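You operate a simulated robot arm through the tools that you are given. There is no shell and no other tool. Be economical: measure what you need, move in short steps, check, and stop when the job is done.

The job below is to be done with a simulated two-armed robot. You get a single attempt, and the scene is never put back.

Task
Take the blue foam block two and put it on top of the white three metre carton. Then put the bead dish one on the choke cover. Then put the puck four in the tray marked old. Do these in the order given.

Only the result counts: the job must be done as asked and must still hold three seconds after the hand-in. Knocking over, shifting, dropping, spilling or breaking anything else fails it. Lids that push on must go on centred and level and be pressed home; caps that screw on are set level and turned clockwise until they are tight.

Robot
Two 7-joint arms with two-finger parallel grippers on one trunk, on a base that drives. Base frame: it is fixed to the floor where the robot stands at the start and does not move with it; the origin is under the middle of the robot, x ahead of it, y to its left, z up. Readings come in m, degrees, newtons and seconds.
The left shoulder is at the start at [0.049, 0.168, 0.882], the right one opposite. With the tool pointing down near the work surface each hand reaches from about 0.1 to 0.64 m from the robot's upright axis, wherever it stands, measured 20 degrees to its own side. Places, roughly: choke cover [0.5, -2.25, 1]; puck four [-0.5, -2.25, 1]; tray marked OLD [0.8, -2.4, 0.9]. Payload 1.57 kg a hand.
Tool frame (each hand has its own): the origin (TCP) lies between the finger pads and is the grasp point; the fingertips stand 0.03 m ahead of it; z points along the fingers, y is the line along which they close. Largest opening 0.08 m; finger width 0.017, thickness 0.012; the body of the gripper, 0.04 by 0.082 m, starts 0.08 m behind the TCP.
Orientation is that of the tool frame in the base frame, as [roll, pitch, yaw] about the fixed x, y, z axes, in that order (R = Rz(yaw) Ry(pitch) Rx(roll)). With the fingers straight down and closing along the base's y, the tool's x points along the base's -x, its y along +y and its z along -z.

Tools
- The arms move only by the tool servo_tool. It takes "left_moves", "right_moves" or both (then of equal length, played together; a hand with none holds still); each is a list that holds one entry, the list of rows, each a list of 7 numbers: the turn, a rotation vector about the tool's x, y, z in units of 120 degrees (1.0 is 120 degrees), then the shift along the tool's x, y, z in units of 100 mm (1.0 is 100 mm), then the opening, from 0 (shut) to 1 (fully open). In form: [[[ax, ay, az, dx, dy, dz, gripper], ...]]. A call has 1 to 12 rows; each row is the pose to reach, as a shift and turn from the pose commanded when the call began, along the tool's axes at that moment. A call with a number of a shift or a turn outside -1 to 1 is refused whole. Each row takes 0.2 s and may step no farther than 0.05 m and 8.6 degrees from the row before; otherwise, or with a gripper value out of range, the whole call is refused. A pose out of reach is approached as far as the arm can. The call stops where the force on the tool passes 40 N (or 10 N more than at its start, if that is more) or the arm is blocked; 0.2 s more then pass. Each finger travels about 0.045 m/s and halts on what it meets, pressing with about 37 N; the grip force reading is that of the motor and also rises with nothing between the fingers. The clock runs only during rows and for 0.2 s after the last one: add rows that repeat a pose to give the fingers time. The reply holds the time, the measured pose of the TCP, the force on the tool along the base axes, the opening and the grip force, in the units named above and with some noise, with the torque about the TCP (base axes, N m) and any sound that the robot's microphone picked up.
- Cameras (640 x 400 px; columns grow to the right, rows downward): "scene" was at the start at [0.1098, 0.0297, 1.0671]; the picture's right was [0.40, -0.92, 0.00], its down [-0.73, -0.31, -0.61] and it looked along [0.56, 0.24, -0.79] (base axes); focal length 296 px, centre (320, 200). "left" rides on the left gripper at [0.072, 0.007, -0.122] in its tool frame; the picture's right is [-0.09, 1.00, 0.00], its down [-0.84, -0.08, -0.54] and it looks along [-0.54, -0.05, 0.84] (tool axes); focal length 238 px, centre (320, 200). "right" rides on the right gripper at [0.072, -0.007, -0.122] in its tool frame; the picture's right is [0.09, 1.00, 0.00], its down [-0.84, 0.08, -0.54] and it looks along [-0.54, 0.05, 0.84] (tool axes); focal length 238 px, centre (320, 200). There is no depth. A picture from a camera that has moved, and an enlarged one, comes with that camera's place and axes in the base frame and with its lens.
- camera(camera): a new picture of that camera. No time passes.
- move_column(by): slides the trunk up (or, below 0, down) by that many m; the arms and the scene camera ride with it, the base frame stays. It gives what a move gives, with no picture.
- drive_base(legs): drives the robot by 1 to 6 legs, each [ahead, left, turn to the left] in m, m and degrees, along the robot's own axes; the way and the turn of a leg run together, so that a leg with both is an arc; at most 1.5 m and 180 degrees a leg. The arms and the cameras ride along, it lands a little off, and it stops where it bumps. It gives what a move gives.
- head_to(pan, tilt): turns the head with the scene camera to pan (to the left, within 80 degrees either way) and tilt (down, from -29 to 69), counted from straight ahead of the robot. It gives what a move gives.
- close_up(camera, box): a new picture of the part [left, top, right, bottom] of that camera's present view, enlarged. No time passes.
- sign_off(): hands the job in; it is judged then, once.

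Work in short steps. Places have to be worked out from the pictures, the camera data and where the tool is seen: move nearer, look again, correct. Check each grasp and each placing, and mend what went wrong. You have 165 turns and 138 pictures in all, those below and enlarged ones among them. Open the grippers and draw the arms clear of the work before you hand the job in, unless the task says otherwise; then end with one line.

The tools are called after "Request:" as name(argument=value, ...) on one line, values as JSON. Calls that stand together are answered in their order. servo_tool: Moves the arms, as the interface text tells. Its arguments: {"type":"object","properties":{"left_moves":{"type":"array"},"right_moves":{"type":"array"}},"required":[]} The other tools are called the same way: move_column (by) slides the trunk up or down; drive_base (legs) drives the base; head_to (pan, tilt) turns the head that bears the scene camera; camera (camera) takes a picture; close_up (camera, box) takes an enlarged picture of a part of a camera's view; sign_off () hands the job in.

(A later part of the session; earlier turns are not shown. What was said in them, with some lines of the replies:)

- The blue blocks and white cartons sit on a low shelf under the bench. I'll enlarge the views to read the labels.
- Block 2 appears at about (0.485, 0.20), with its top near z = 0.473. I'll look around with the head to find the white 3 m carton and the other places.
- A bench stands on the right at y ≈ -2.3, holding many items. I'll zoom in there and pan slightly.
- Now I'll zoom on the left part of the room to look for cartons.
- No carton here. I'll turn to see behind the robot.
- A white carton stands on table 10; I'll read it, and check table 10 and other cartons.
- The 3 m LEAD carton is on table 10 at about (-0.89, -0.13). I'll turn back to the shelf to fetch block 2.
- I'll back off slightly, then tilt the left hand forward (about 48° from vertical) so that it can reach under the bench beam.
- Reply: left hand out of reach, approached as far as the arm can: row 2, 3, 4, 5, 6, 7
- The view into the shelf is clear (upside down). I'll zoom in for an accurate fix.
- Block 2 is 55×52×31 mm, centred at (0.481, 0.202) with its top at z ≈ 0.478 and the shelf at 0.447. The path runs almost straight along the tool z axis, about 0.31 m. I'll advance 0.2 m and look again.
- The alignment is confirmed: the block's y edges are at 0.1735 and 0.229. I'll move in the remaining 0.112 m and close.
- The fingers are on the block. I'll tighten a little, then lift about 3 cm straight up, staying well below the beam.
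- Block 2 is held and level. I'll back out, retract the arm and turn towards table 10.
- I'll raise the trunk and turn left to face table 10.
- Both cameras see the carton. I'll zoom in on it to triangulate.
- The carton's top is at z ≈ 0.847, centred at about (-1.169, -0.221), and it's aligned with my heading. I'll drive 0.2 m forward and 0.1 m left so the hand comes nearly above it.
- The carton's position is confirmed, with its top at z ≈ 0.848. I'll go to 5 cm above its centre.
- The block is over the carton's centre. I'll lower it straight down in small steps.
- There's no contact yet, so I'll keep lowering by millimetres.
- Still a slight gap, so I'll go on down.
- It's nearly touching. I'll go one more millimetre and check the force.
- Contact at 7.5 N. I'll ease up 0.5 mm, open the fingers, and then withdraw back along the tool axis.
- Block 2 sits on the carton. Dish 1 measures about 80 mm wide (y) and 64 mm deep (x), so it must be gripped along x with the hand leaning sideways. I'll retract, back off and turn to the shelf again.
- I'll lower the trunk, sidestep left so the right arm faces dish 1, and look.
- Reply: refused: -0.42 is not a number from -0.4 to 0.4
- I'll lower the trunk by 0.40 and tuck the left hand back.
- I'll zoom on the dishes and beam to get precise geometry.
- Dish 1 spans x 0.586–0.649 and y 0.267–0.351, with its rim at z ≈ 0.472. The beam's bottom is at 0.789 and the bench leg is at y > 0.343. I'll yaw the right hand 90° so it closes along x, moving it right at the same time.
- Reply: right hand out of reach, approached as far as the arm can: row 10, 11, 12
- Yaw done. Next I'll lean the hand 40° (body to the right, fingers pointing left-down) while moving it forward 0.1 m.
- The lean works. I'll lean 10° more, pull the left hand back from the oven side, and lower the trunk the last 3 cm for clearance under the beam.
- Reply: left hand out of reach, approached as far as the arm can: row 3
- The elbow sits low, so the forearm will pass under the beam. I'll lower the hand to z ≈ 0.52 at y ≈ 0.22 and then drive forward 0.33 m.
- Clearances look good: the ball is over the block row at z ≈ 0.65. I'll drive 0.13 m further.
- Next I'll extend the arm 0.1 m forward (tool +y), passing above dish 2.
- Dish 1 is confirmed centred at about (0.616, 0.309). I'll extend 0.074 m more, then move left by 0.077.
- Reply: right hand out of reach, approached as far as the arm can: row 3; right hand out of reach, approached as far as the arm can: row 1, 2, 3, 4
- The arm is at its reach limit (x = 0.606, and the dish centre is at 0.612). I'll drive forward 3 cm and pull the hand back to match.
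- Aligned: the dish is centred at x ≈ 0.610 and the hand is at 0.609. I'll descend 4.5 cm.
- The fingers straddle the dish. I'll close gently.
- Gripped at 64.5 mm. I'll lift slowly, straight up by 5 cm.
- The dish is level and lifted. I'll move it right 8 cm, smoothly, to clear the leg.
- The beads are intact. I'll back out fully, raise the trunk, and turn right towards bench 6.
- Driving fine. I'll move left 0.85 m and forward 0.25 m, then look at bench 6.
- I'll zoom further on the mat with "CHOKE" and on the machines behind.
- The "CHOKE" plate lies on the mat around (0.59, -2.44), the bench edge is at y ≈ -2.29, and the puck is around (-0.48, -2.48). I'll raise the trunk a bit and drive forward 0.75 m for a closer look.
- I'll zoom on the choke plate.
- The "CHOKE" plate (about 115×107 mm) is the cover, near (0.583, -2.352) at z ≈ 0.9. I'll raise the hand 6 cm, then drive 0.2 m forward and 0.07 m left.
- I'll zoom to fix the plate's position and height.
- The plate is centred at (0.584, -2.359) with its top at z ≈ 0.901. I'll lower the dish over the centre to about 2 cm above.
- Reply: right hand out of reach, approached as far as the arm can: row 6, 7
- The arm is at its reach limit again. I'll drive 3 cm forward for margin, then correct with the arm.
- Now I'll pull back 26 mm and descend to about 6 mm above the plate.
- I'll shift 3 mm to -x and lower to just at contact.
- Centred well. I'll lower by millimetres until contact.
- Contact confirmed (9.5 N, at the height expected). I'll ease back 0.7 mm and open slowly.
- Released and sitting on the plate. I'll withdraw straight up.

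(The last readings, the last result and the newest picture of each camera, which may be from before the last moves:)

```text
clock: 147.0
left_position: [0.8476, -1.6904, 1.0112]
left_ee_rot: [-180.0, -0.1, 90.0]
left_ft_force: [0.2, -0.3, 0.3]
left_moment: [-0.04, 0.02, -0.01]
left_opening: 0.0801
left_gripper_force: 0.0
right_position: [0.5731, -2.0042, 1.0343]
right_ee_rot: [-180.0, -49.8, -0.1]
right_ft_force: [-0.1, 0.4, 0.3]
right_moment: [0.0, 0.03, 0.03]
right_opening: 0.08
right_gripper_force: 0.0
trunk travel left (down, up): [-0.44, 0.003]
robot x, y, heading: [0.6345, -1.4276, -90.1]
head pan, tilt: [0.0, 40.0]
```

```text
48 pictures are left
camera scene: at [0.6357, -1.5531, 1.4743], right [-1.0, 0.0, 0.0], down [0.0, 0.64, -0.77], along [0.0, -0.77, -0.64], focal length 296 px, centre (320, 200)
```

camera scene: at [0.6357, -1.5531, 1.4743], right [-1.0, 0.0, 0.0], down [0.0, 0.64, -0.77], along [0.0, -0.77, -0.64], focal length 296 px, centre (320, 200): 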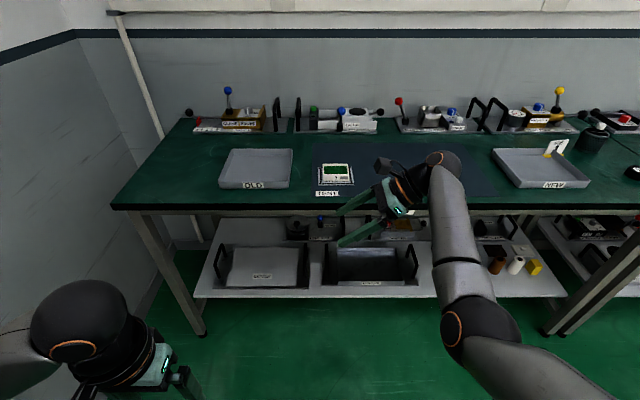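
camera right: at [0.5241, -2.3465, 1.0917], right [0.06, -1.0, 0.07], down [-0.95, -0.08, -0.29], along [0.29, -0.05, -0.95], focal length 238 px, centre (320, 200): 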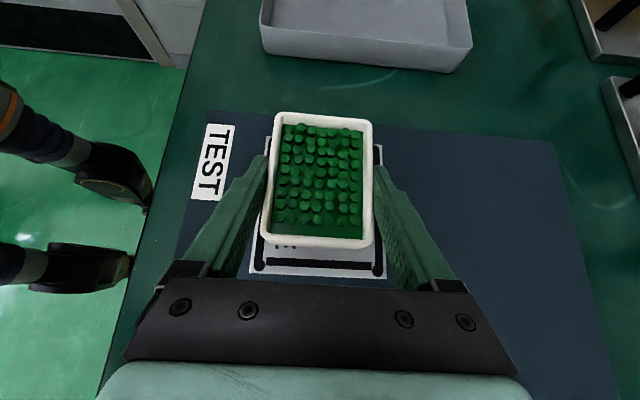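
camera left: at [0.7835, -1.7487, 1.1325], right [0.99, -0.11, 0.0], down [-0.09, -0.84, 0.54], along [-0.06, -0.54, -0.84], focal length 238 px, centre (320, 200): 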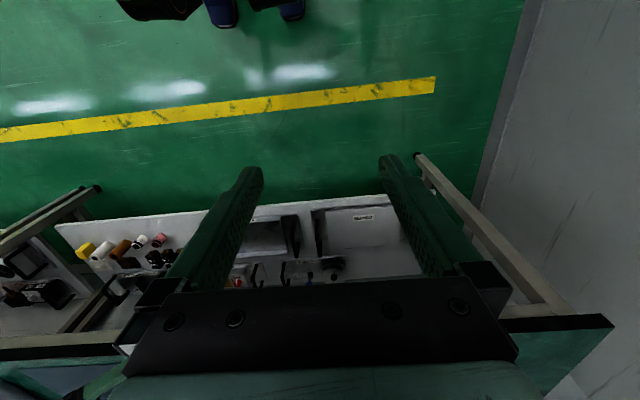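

Dish 1 is on the choke cover with its beads in place. Now for the puck: I'll sidestep right about 1.25 m.

Request:
drive_base(legs=[[0, -1.25, 0]])

Request:
head_to(pan=15, tilt=40)

Request:
camera(camera="scene")

```text
clock: 153.3
left_position: [-0.3949, -1.6979, 1.01]
left_ee_rot: [-180.0, -0.1, 91.6]
left_ft_force: [0.0, -0.5, -1.0]
left_moment: [-0.01, 0.0, 0.05]
left_opening: 0.0801
left_gripper_force: 0.0
right_position: [-0.6625, -2.0211, 1.0337]
right_ee_rot: [-180.0, -49.9, 1.5]
right_ft_force: [0.5, 0.6, 0.3]
right_moment: [0.01, -0.03, 0.02]
right_opening: 0.0801
right_gripper_force: 0.0
trunk travel left (down, up): [-0.44, 0.003]
robot x, y, heading: [-0.6151, -1.4419, -88.3]
head pan, tilt: [0.0, 40.0]
```

```text
clock: 154.1
left_position: [-0.3944, -1.698, 1.0107]
left_ee_rot: [180.0, -0.1, 91.5]
left_ft_force: [0.2, 0.2, -0.3]
left_moment: [-0.03, 0.02, 0.01]
left_opening: 0.0801
left_gripper_force: 0.2
right_position: [-0.6613, -2.0207, 1.0341]
right_ee_rot: [-180.0, -49.8, 1.5]
right_ft_force: [0.3, 0.3, 0.2]
right_moment: [-0.01, -0.03, -0.01]
right_opening: 0.0801
right_gripper_force: 0.0
trunk travel left (down, up): [-0.44, 0.003]
robot x, y, heading: [-0.6138, -1.4432, -88.6]
head pan, tilt: [15.0, 40.0]
```

```text
47 pictures are left
camera scene: at [-0.589, -1.5646, 1.4743], right [-0.96, -0.28, 0.0], down [-0.18, 0.62, -0.77], along [0.22, -0.73, -0.64], focal length 296 px, centre (320, 200)
```

scene: 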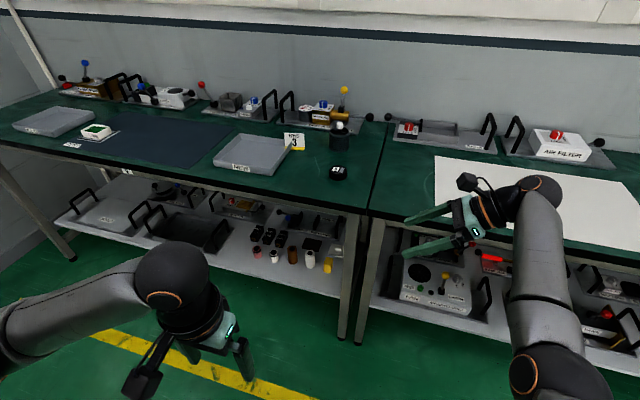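

Request:
close_up(camera="scene", box=[270, 110, 390, 190])

```text
5.00 times, centred on (330, 150) of scene
camera zoom: at [-0.589, -1.5646, 1.4743], right [-0.96, -0.28, 0.0], down [-0.18, 0.62, -0.77], along [0.22, -0.73, -0.64], focal length 1482 px, centre (270, 450)
```

zoom: 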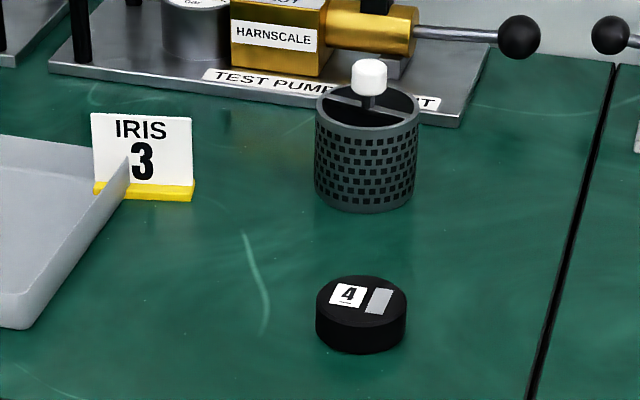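

The puck marked 4 is at about (-0.415, -2.367), 60 mm in diameter, with its top at z ≈ 0.92. I'll retract the right hand first, then drive up with the left.

Request:
servo_tool(right_moves=[[[0, 0, 0, 0, -0.3, 0, 1], [0, 0, 0, 0, -0.65, 0, 1], [0, 0, 0, 0, -1, 0, 1]]])

Request:
servo_tool(right_moves=[[[0, 0, 0, 0, -0.3, 0, 1], [0, 0, 0, 0, -0.65, 0, 1], [0, 0, 0, 0, -0.9, 0, 1]]])

Request:
drive_base(legs=[[0.36, 0, -1.4]])

Request:
camera(camera="scene")

Request:
camera(camera="left")

```text
clock: 154.9
left_position: [-0.3955, -1.7001, 1.0102]
left_ee_rot: [-180.0, -0.1, 91.5]
left_ft_force: [-0.6, 0.3, 0.1]
left_moment: [0.03, -0.01, -0.02]
left_opening: 0.08
left_gripper_force: 0.1
right_position: [-0.681, -1.931, 1.0462]
right_ee_rot: [177.4, -48.8, 2.4]
right_ft_force: [0.0, -0.2, -0.4]
right_moment: [-0.01, -0.02, 0.02]
right_opening: 0.0801
right_gripper_force: 0.0
trunk travel left (down, up): [-0.44, 0.003]
robot x, y, heading: [-0.6161, -1.4419, -88.6]
head pan, tilt: [15.0, 40.0]
```

```text
clock: 155.7
left_position: [-0.396, -1.6979, 1.0108]
left_ee_rot: [180.0, 0.0, 91.5]
left_ft_force: [-0.3, -0.4, 0.6]
left_moment: [-0.01, -0.01, -0.01]
left_opening: 0.0801
left_gripper_force: 0.1
right_position: [-0.6663, -1.8281, 1.0348]
right_ee_rot: [179.9, -49.8, 1.8]
right_ft_force: [-0.8, -0.2, 0.3]
right_moment: [-0.01, 0.02, 0.0]
right_opening: 0.0798
right_gripper_force: 0.1
trunk travel left (down, up): [-0.44, 0.003]
robot x, y, heading: [-0.6148, -1.4402, -88.2]
head pan, tilt: [15.0, 40.0]
```

```text
clock: 158.0
left_position: [-0.3988, -2.0615, 1.0111]
left_ee_rot: [180.0, -0.1, 89.9]
left_ft_force: [-0.8, 0.0, 0.2]
left_moment: [0.05, -0.01, -0.02]
left_opening: 0.0799
left_gripper_force: 0.1
right_position: [-0.6737, -2.1855, 1.0329]
right_ee_rot: [-179.9, -49.8, -0.2]
right_ft_force: [0.4, -0.6, -0.6]
right_moment: [0.01, -0.01, 0.01]
right_opening: 0.08
right_gripper_force: 0.1
trunk travel left (down, up): [-0.44, 0.003]
robot x, y, heading: [-0.6155, -1.8014, -90.2]
head pan, tilt: [15.0, 40.0]
```

```text
45 pictures are left
camera scene: at [-0.5885, -1.9222, 1.4742], right [-0.97, -0.26, 0.0], down [-0.16, 0.62, -0.77], along [0.2, -0.74, -0.64], focal length 296 px, centre (320, 200)
```

scene: 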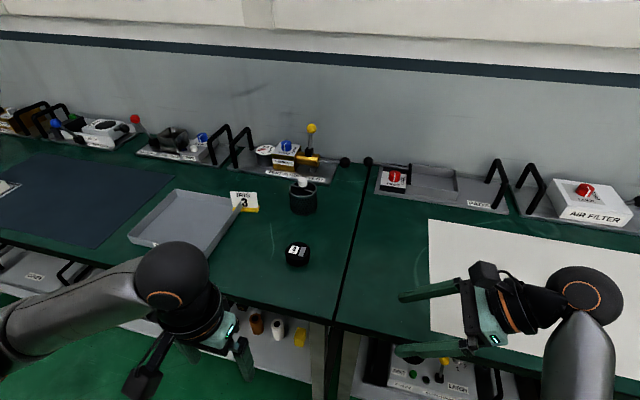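

```text
44 pictures are left
camera left: at [-0.3916, -1.9899, 1.1324], right [1.0, -0.1, 0.0], down [-0.08, -0.84, 0.54], along [-0.05, -0.54, -0.84], focal length 238 px, centre (320, 200)
```

left: 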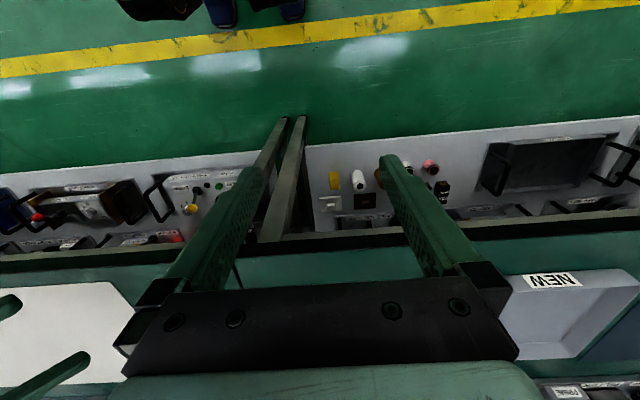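

The puck is confirmed at (-0.413, -2.366). I'll extend the left hand forward, 0.3 m in total, keeping its height.

Request:
servo_tool(left_moves=[[[0, 0, 0, -0.35, -0.05, 0, 1], [0, 0, 0, -0.7, -0.1, 0, 1], [0, 0, 0, -1, -0.146, 0, 1]]])

Request:
servo_tool(left_moves=[[[0, 0, 0, -0.35, 0, 0, 1], [0, 0, 0, -0.7, 0, 0, 1], [0, 0, 0, -1, 0, 0, 1]]])

Request:
servo_tool(left_moves=[[[0, 0, 0, -0.35, 0, 0, 1], [0, 0, 0, -0.7, 0, 0, 1], [0, 0, 0, -1, 0, 0, 1]]])

Request:
camera(camera="left")

Request:
camera(camera="scene")

```text
clock: 158.8
left_position: [-0.4116, -2.1607, 1.0087]
left_ee_rot: [179.9, -0.1, 89.8]
left_ft_force: [-0.4, 0.7, -0.5]
left_moment: [0.04, 0.01, 0.0]
left_opening: 0.08
left_gripper_force: 0.1
right_position: [-0.6747, -2.1846, 1.0346]
right_ee_rot: [-179.9, -49.9, -0.1]
right_ft_force: [-0.2, 0.0, 0.7]
right_moment: [0.0, 0.02, 0.01]
right_opening: 0.0801
right_gripper_force: 0.0
trunk travel left (down, up): [-0.44, 0.003]
robot x, y, heading: [-0.6123, -1.7983, -90.5]
head pan, tilt: [15.0, 40.0]
```

```text
clock: 159.6
left_position: [-0.4144, -2.2622, 1.0113]
left_ee_rot: [-180.0, -0.1, 89.7]
left_ft_force: [0.3, -0.9, 0.0]
left_moment: [0.04, 0.03, 0.01]
left_opening: 0.0799
left_gripper_force: 0.1
right_position: [-0.6754, -2.1859, 1.0347]
right_ee_rot: [-179.9, -49.9, -0.2]
right_ft_force: [-0.2, -0.1, 0.2]
right_moment: [-0.02, -0.01, -0.03]
right_opening: 0.0801
right_gripper_force: 0.0
trunk travel left (down, up): [-0.44, 0.003]
robot x, y, heading: [-0.6115, -1.798, -90.1]
head pan, tilt: [15.0, 40.0]
```

```text
clock: 160.4
left_position: [-0.415, -2.3618, 1.013]
left_ee_rot: [180.0, -0.1, 89.8]
left_ft_force: [0.2, 0.3, 0.1]
left_moment: [0.02, -0.03, -0.01]
left_opening: 0.0802
left_gripper_force: 0.1
right_position: [-0.6739, -2.185, 1.0347]
right_ee_rot: [-179.9, -49.9, -0.2]
right_ft_force: [0.6, -0.5, -0.3]
right_moment: [0.01, 0.03, 0.0]
right_opening: 0.0801
right_gripper_force: 0.1
trunk travel left (down, up): [-0.44, 0.003]
robot x, y, heading: [-0.6146, -1.8021, -90.1]
head pan, tilt: [15.0, 40.0]
```

```text
43 pictures are left
camera left: at [-0.4077, -2.2901, 1.1338], right [1.0, -0.1, 0.0], down [-0.08, -0.84, 0.54], along [-0.05, -0.54, -0.84], focal length 238 px, centre (320, 200)
```

left: 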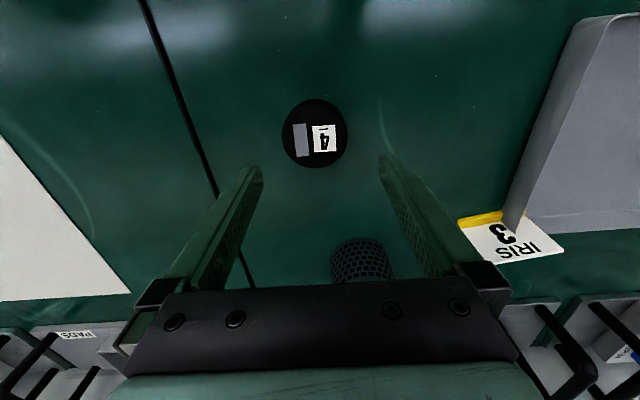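

```text
42 pictures are left
camera scene: at [-0.5889, -1.922, 1.4743], right [-0.97, -0.26, 0.0], down [-0.16, 0.62, -0.77], along [0.2, -0.74, -0.64], focal length 296 px, centre (320, 200)
```

scene: 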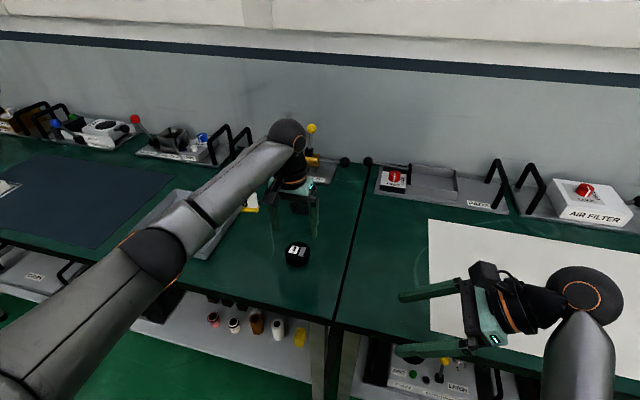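

Scene and hand views differ by about 1 cm in y. I'll zoom the hand view to resolve this.

Request:
close_up(camera="left", box=[260, 80, 380, 180])

Request:
close_up(camera="scene", box=[250, 180, 350, 280])

```text
4.00 times, centred on (320, 130) of left
camera zoom: at [-0.4077, -2.2901, 1.1338], right [1.0, -0.1, 0.0], down [-0.08, -0.84, 0.54], along [-0.05, -0.54, -0.84], focal length 953 px, centre (320, 480)
```

zoom: 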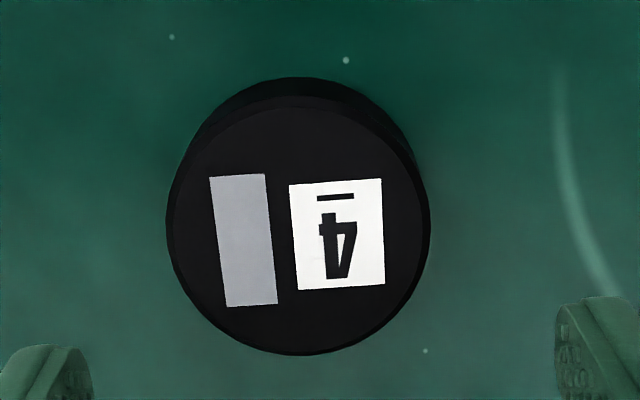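

```text
4.00 times, centred on (300, 230) of scene
camera zoom: at [-0.5889, -1.922, 1.4743], right [-0.97, -0.26, 0.0], down [-0.16, 0.62, -0.77], along [0.2, -0.74, -0.64], focal length 1186 px, centre (400, 80)
```

zoom: 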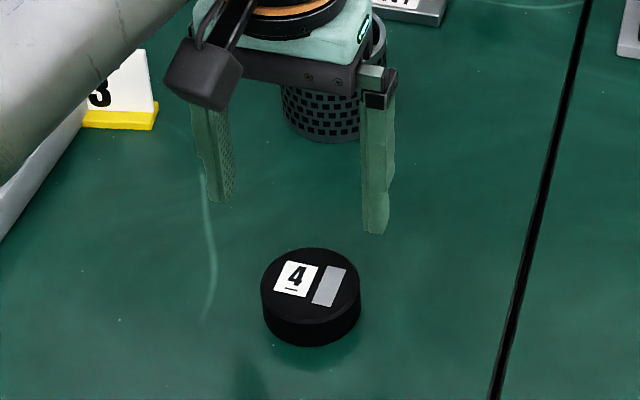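

The puck is centred at (-0.418, -2.360). I'll shift 3 mm and descend to TCP z ≈ 0.932.

Request:
servo_tool(left_moves=[[[0, 0, 0, 0, -0.03, 0.2, 1], [0, 0, 0, 0, -0.03, 0.45, 1], [0, 0, 0, 0, -0.03, 0.65, 1], [0, 0, 0, 0, -0.03, 0.78, 1], [0, 0, 0, 0, -0.03, 0.8, 1]]])

Request:
camera(camera="left")

```text
clock: 161.6
left_position: [-0.4171, -2.3611, 0.931]
left_ee_rot: [-180.0, -0.2, 89.8]
left_ft_force: [-0.1, -0.8, 0.0]
left_moment: [-0.02, -0.01, 0.01]
left_opening: 0.0799
left_gripper_force: 0.1
right_position: [-0.6732, -2.184, 1.0345]
right_ee_rot: [-179.9, -49.8, -0.2]
right_ft_force: [0.3, -0.4, -0.1]
right_moment: [-0.01, -0.01, 0.03]
right_opening: 0.0803
right_gripper_force: 0.0
trunk travel left (down, up): [-0.44, 0.003]
robot x, y, heading: [-0.611, -1.7993, -90.5]
head pan, tilt: [15.0, 40.0]
```

```text
39 pictures are left
camera left: at [-0.4112, -2.2887, 1.0523], right [1.0, -0.1, 0.0], down [-0.08, -0.84, 0.54], along [-0.05, -0.54, -0.84], focal length 238 px, centre (320, 200)
```

left: 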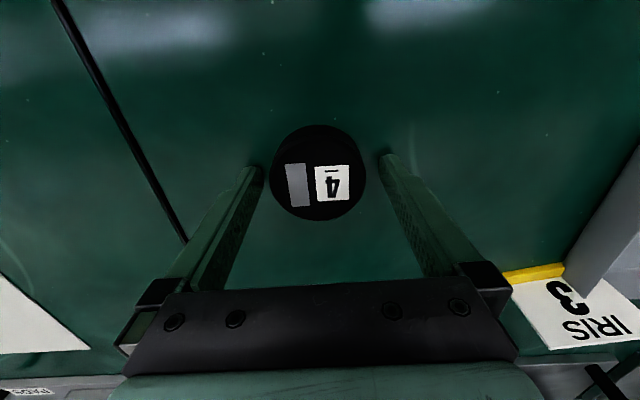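

The puck is between the fingers. I'll close and lift.

Request:
servo_tool(left_moves=[[[0, 0, 0, 0, 0, 0, 0.85], [0, 0, 0, 0, 0, 0, 0.75], [0, 0, 0, 0, 0, 0, 0.65], [0, 0, 0, 0, 0, 0, 0.5], [0, 0, 0, 0, 0, 0, 0.5]]])

Request:
servo_tool(left_moves=[[[0, 0, 0, 0, 0, -0.1, 0.5], [0, 0, 0, 0, 0, -0.3, 0.5], [0, 0, 0, 0, 0, -0.6, 0.5], [0, 0, 0, 0, 0, -1, 0.5]]])

Request:
camera(camera="left")

```text
clock: 162.8
left_position: [-0.4184, -2.3605, 0.9314]
left_ee_rot: [179.9, 0.0, 89.7]
left_ft_force: [-0.2, 0.0, -0.5]
left_moment: [0.0, 0.02, 0.03]
left_opening: 0.0586
left_gripper_force: 36.5
right_position: [-0.6745, -2.1841, 1.0345]
right_ee_rot: [179.9, -49.9, -0.2]
right_ft_force: [1.1, -0.8, 0.9]
right_moment: [0.01, 0.0, -0.03]
right_opening: 0.0802
right_gripper_force: 0.1
trunk travel left (down, up): [-0.44, 0.003]
robot x, y, heading: [-0.6094, -1.7967, -90.4]
head pan, tilt: [15.0, 40.0]
```

```text
clock: 163.8
left_position: [-0.4178, -2.3628, 1.0315]
left_ee_rot: [180.0, 0.0, 89.8]
left_ft_force: [0.8, 0.9, -0.9]
left_moment: [-0.03, 0.01, 0.01]
left_opening: 0.0589
left_gripper_force: 36.6
right_position: [-0.6735, -2.1842, 1.0345]
right_ee_rot: [-179.9, -49.9, -0.2]
right_ft_force: [0.1, -1.0, 0.0]
right_moment: [0.0, 0.0, 0.01]
right_opening: 0.0802
right_gripper_force: 0.1
trunk travel left (down, up): [-0.44, 0.003]
robot x, y, heading: [-0.6077, -1.8006, -90.0]
head pan, tilt: [15.0, 40.0]
```

```text
38 pictures are left
camera left: at [-0.4103, -2.2904, 1.1527], right [1.0, -0.1, 0.0], down [-0.08, -0.84, 0.54], along [-0.05, -0.54, -0.84], focal length 238 px, centre (320, 200)
```

left: 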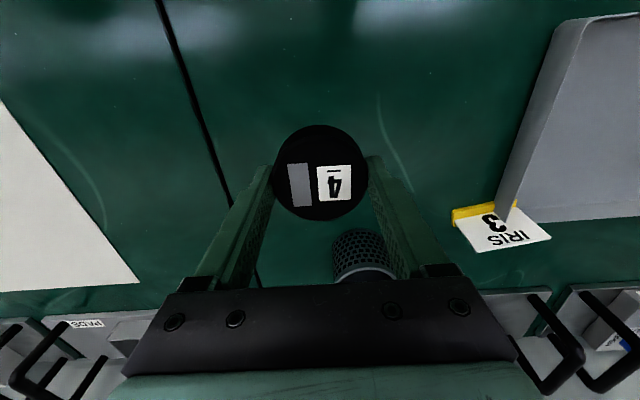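

The puck is held. I'll back off, sidestep left 1.26 m towards the OLD tray, and check.

Request:
drive_base(legs=[[-0.36, 0, 0], [0, 1.26, 0]])

Request:
head_to(pan=10, tilt=45)

Request:
camera(camera="scene")

Request:
camera(camera="left")

```text
clock: 172.0
left_position: [0.8473, -2.0131, 1.0296]
left_ee_rot: [-180.0, -0.1, 90.1]
left_ft_force: [-0.1, 0.2, -0.9]
left_moment: [0.02, -0.03, 0.01]
left_opening: 0.0586
left_gripper_force: 36.7
right_position: [0.593, -1.8362, 1.0332]
right_ee_rot: [180.0, -49.8, 0.1]
right_ft_force: [-1.1, 0.0, -0.5]
right_moment: [0.01, -0.02, -0.03]
right_opening: 0.08
right_gripper_force: 0.0
trunk travel left (down, up): [-0.44, 0.003]
robot x, y, heading: [0.6524, -1.4514, -89.8]
head pan, tilt: [15.0, 40.0]
```

```text
clock: 172.7
left_position: [0.8488, -2.0134, 1.0317]
left_ee_rot: [179.9, -0.1, 90.1]
left_ft_force: [-0.1, -0.3, -0.7]
left_moment: [0.01, 0.0, -0.02]
left_opening: 0.0583
left_gripper_force: 36.8
right_position: [0.5911, -1.8357, 1.0335]
right_ee_rot: [-180.0, -49.9, 0.1]
right_ft_force: [0.4, 1.3, 0.0]
right_moment: [-0.04, -0.04, 0.01]
right_opening: 0.08
right_gripper_force: 0.0
trunk travel left (down, up): [-0.44, 0.003]
robot x, y, heading: [0.6515, -1.451, -89.8]
head pan, tilt: [10.0, 45.0]
```

```text
37 pictures are left
camera scene: at [0.6676, -1.5712, 1.4671], right [-0.98, -0.17, 0.0], down [-0.12, 0.7, -0.71], along [0.12, -0.7, -0.71], focal length 296 px, centre (320, 200)
```

scene: 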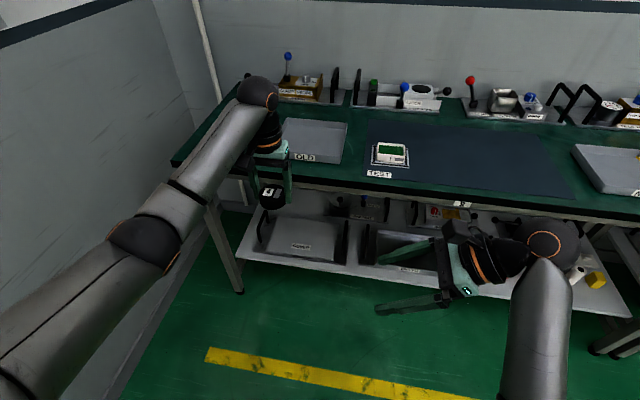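

```text
36 pictures are left
camera left: at [0.8553, -1.9413, 1.1521], right [1.0, -0.09, 0.0], down [-0.08, -0.84, 0.54], along [-0.05, -0.54, -0.84], focal length 238 px, centre (320, 200)
```

left: 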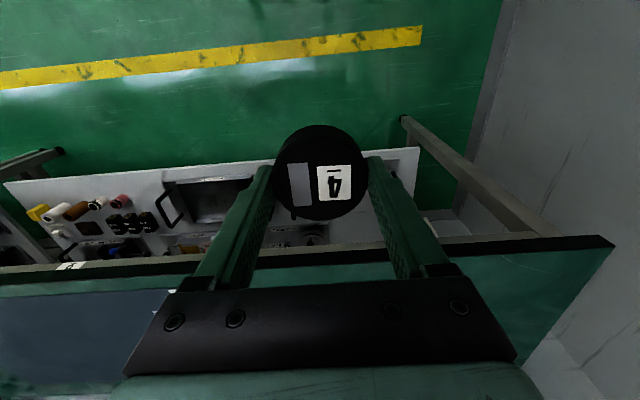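

x is right (0.848). I'll drive forward 0.37 m so the hand is above the tray.

Request:
drive_base(legs=[[0.37, 0, 0]])

Request:
camera(camera="left")

Request:
camera(camera="scene")

```text
clock: 175.0
left_position: [0.852, -2.38, 1.0304]
left_ee_rot: [-180.0, -0.1, 90.3]
left_ft_force: [0.1, -0.8, -0.8]
left_moment: [0.0, -0.01, 0.0]
left_opening: 0.0584
left_gripper_force: 37.3
right_position: [0.5945, -2.2038, 1.0327]
right_ee_rot: [-179.9, -49.8, 0.1]
right_ft_force: [-0.5, 0.1, 0.9]
right_moment: [0.05, -0.03, 0.01]
right_opening: 0.0801
right_gripper_force: 0.2
trunk travel left (down, up): [-0.44, 0.003]
robot x, y, heading: [0.6504, -1.8196, -89.6]
head pan, tilt: [10.0, 45.0]
```

```text
35 pictures are left
camera left: at [0.858, -2.3086, 1.1518], right [1.0, -0.09, 0.0], down [-0.07, -0.84, 0.54], along [-0.05, -0.54, -0.84], focal length 238 px, centre (320, 200)
```

left: 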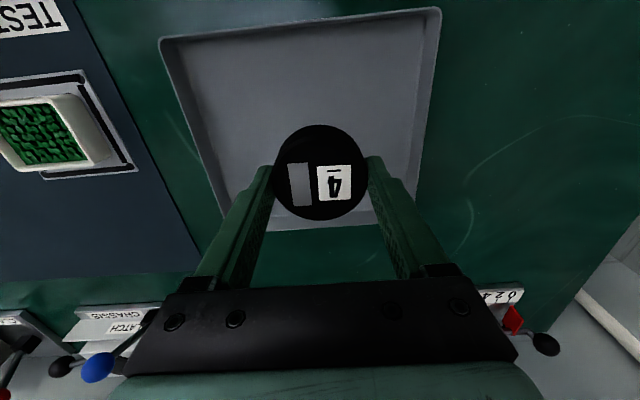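

```text
34 pictures are left
camera scene: at [0.669, -1.9392, 1.467], right [-0.98, -0.18, 0.0], down [-0.13, 0.7, -0.71], along [0.13, -0.7, -0.71], focal length 296 px, centre (320, 200)
```

scene: 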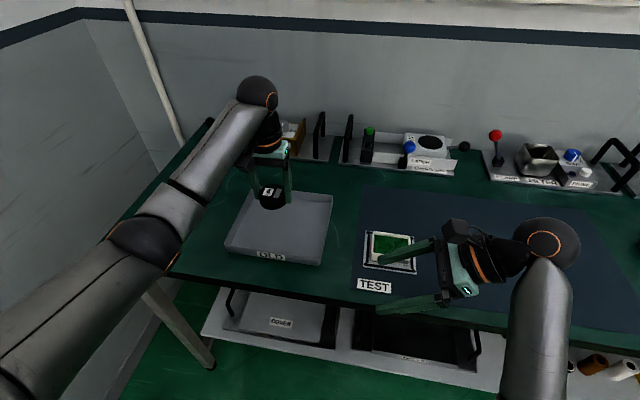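

The hand is near the tray's centre (0.844, -2.39). I'll descend to just above the floor.

Request:
servo_tool(left_moves=[[[0, 0, 0, -0.08, -0.05, 0.2, 0.5], [0, 0, 0, -0.08, -0.05, 0.45, 0.5], [0, 0, 0, -0.08, -0.05, 0.65, 0.5], [0, 0, 0, -0.08, -0.05, 0.8, 0.5], [0, 0, 0, -0.08, -0.05, 0.86, 0.5], [0, 0, 0, -0.08, -0.05, 0.86, 0.5]]])

Request:
servo_tool(left_moves=[[[0, 0, 0, 0, 0, 0.02, 0.5], [0, 0, 0, 0, 0, 0.04, 0.5], [0, 0, 0, 0, 0, 0.04, 0.5]]])

Request:
close_up(camera="scene", box=[210, 150, 350, 270])

```text
clock: 176.4
left_position: [0.8463, -2.3877, 0.9427]
left_ee_rot: [180.0, -0.1, 90.3]
left_ft_force: [0.2, 0.3, -0.4]
left_moment: [-0.01, 0.0, 0.01]
left_opening: 0.0583
left_gripper_force: 36.8
right_position: [0.5936, -2.2043, 1.0346]
right_ee_rot: [179.9, -49.8, 0.3]
right_ft_force: [-0.3, 0.4, -0.4]
right_moment: [-0.02, 0.02, 0.01]
right_opening: 0.0801
right_gripper_force: 0.0
trunk travel left (down, up): [-0.44, 0.003]
robot x, y, heading: [0.6458, -1.8185, -89.6]
head pan, tilt: [10.0, 45.0]
```

```text
clock: 177.2
left_position: [0.8475, -2.3888, 0.9392]
left_ee_rot: [-180.0, -0.1, 90.2]
left_ft_force: [-0.8, -0.8, -0.4]
left_moment: [-0.01, 0.01, 0.01]
left_opening: 0.0585
left_gripper_force: 36.8
right_position: [0.5942, -2.2028, 1.0342]
right_ee_rot: [179.9, -49.8, 0.3]
right_ft_force: [-0.2, -0.5, 0.4]
right_moment: [-0.04, -0.02, 0.0]
right_opening: 0.08
right_gripper_force: 0.2
trunk travel left (down, up): [-0.44, 0.003]
robot x, y, heading: [0.6517, -1.8189, -90.0]
head pan, tilt: [10.0, 45.0]
```

```text
3.33 times, centred on (280, 210) of scene
camera zoom: at [0.669, -1.9386, 1.467], right [-0.98, -0.18, 0.0], down [-0.13, 0.7, -0.71], along [0.13, -0.7, -0.71], focal length 988 px, centre (453, 167)
```

zoom: 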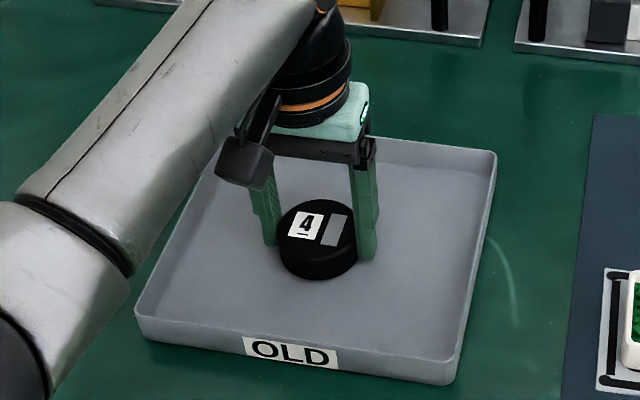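

I'll go on down by millimetres until contact.

Request:
servo_tool(left_moves=[[[0, 0, 0, 0, 0, 0.012, 0.5], [0, 0, 0, 0, 0, 0.024, 0.5], [0, 0, 0, 0, 0, 0.024, 0.5]]])

Request:
servo_tool(left_moves=[[[0, 0, 0, 0, 0, 0.01, 0.5], [0, 0, 0, 0, 0, 0.018, 0.5], [0, 0, 0, 0, 0, 0.018, 0.5]]])

```text
clock: 178.0
left_position: [0.8469, -2.3871, 0.9374]
left_ee_rot: [180.0, -0.2, 90.3]
left_ft_force: [0.1, 0.0, -1.3]
left_moment: [0.01, 0.01, 0.04]
left_opening: 0.0584
left_gripper_force: 36.8
right_position: [0.5949, -2.2034, 1.0349]
right_ee_rot: [180.0, -49.7, 0.3]
right_ft_force: [-1.0, -0.5, -0.3]
right_moment: [-0.01, -0.01, -0.02]
right_opening: 0.0798
right_gripper_force: 0.1
trunk travel left (down, up): [-0.44, 0.003]
robot x, y, heading: [0.6517, -1.8153, -89.9]
head pan, tilt: [10.0, 45.0]
```

```text
clock: 178.8
left_position: [0.8476, -2.3869, 0.9353]
left_ee_rot: [179.9, -0.1, 90.2]
left_ft_force: [-1.3, 0.1, -1.4]
left_moment: [-0.01, 0.04, 0.0]
left_opening: 0.0587
left_gripper_force: 37.6
right_position: [0.5935, -2.203, 1.0347]
right_ee_rot: [-179.9, -49.8, 0.2]
right_ft_force: [-0.3, -0.2, 0.2]
right_moment: [-0.02, 0.01, 0.0]
right_opening: 0.0799
right_gripper_force: 0.1
trunk travel left (down, up): [-0.44, 0.003]
robot x, y, heading: [0.6496, -1.8169, -89.8]
head pan, tilt: [10.0, 45.0]
```

Request:
servo_tool(left_moves=[[[0, 0, 0, 0, 0, 0.01, 0.5], [0, 0, 0, 0, 0, 0.018, 0.5], [0, 0, 0, 0, 0, 0.018, 0.5]]])

Request:
close_up(camera="scene", box=[240, 170, 320, 240])

```text
clock: 179.6
left_position: [0.8474, -2.3866, 0.9347]
left_ee_rot: [180.0, -0.1, 90.2]
left_ft_force: [0.6, -0.1, 1.1]
left_moment: [0.09, -0.09, 0.0]
left_opening: 0.0587
left_gripper_force: 37.3
right_position: [0.593, -2.2039, 1.0348]
right_ee_rot: [-180.0, -49.8, 0.3]
right_ft_force: [0.2, -0.4, -0.1]
right_moment: [0.0, -0.02, -0.02]
right_opening: 0.0801
right_gripper_force: 0.0
trunk travel left (down, up): [-0.44, 0.003]
robot x, y, heading: [0.6528, -1.8163, -89.4]
head pan, tilt: [10.0, 45.0]
```

```text
5.71 times, centred on (280, 205) of scene
camera zoom: at [0.6689, -1.9383, 1.4671], right [-0.98, -0.18, 0.0], down [-0.13, 0.7, -0.71], along [0.13, -0.7, -0.71], focal length 1694 px, centre (549, 171)
```

zoom: 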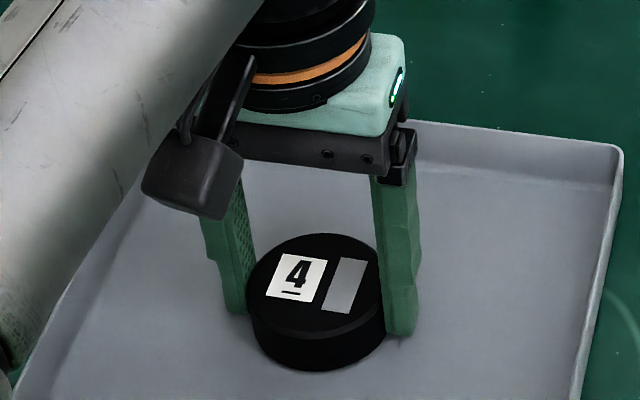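

Contact has just begun (force up about 2.5 N, with a moment). I'll open and lift away.

Request:
servo_tool(left_moves=[[[0, 0, 0, 0, 0, 0.003, 0.6], [0, 0, 0, 0, 0, 0.003, 0.8], [0, 0, 0, 0, 0, 0.003, 0.9], [0, 0, 0, 0, 0, 0.003, 1], [0, 0, 0, 0, 0, 0.003, 1]]])

Request:
servo_tool(left_moves=[[[0, 0, 0, 0, 0, -0.1, 1], [0, 0, 0, 0, 0, -0.3, 1], [0, 0, 0, 0, 0, -0.6, 1], [0, 0, 0, 0, 0, -1, 1]]])

Request:
drive_base(legs=[[-0.5, 0, 0]])

Request:
camera(camera="scene")

Request:
close_up(camera="scene", box=[270, 80, 430, 180])

```text
clock: 180.8
left_position: [0.8471, -2.3882, 0.9352]
left_ee_rot: [180.0, -0.1, 90.2]
left_ft_force: [1.1, -0.4, -0.5]
left_moment: [0.03, -0.03, -0.01]
left_opening: 0.08
left_gripper_force: 0.1
right_position: [0.5942, -2.2026, 1.0343]
right_ee_rot: [-179.9, -49.8, 0.3]
right_ft_force: [0.7, 0.1, 0.2]
right_moment: [-0.01, -0.02, 0.01]
right_opening: 0.0804
right_gripper_force: 0.1
trunk travel left (down, up): [-0.44, 0.003]
robot x, y, heading: [0.6533, -1.8186, -89.8]
head pan, tilt: [10.0, 45.0]
```

```text
clock: 181.8
left_position: [0.8476, -2.3883, 1.0353]
left_ee_rot: [-180.0, -0.1, 90.2]
left_ft_force: [0.3, 0.2, 0.0]
left_moment: [0.01, 0.03, 0.01]
left_opening: 0.08
left_gripper_force: 0.1
right_position: [0.5936, -2.2037, 1.0351]
right_ee_rot: [-180.0, -49.8, 0.3]
right_ft_force: [0.9, -0.5, 0.0]
right_moment: [-0.01, -0.02, 0.02]
right_opening: 0.08
right_gripper_force: 0.1
trunk travel left (down, up): [-0.44, 0.003]
robot x, y, heading: [0.6521, -1.8161, -89.9]
head pan, tilt: [10.0, 45.0]
```

```text
clock: 184.8
left_position: [0.8424, -1.894, 1.0346]
left_ee_rot: [-180.0, -0.1, 90.0]
left_ft_force: [-0.1, 0.8, -0.2]
left_moment: [0.01, -0.01, 0.01]
left_opening: 0.0801
left_gripper_force: 0.1
right_position: [0.5908, -1.7087, 1.0348]
right_ee_rot: [179.9, -49.8, -0.2]
right_ft_force: [-0.7, -0.1, 0.1]
right_moment: [-0.03, 0.03, 0.01]
right_opening: 0.08
right_gripper_force: 0.0
trunk travel left (down, up): [-0.44, 0.003]
robot x, y, heading: [0.6524, -1.3267, -90.0]
head pan, tilt: [10.0, 45.0]
```

```text
31 pictures are left
camera scene: at [0.6676, -1.4433, 1.4671], right [-0.99, -0.17, 0.0], down [-0.12, 0.7, -0.71], along [0.12, -0.7, -0.71], focal length 296 px, centre (320, 200)
```

scene: 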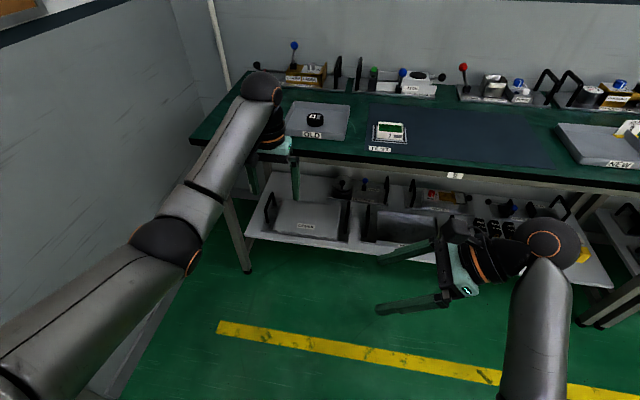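

```text
4.00 times, centred on (350, 130) of scene
camera zoom: at [0.6676, -1.4433, 1.4671], right [-0.99, -0.17, 0.0], down [-0.12, 0.7, -0.71], along [0.12, -0.7, -0.71], focal length 1186 px, centre (200, 480)
```

zoom: 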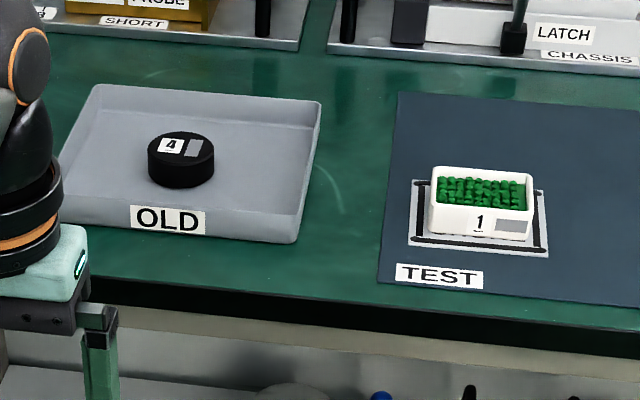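

Puck four is in the OLD tray, dish 1 is on the choke cover with its beads in place, and block 2 was left stable on the 3 m carton. The grippers are open and the arms are clear, so I'm handing in.

Request:
sign_off()

```text
The job is handed in.
```

All three placings are done in the order given and the job is handed in: blue foam block two is on the white 3 m carton, bead dish one is on the choke cover, and puck four is in the OLD tray.
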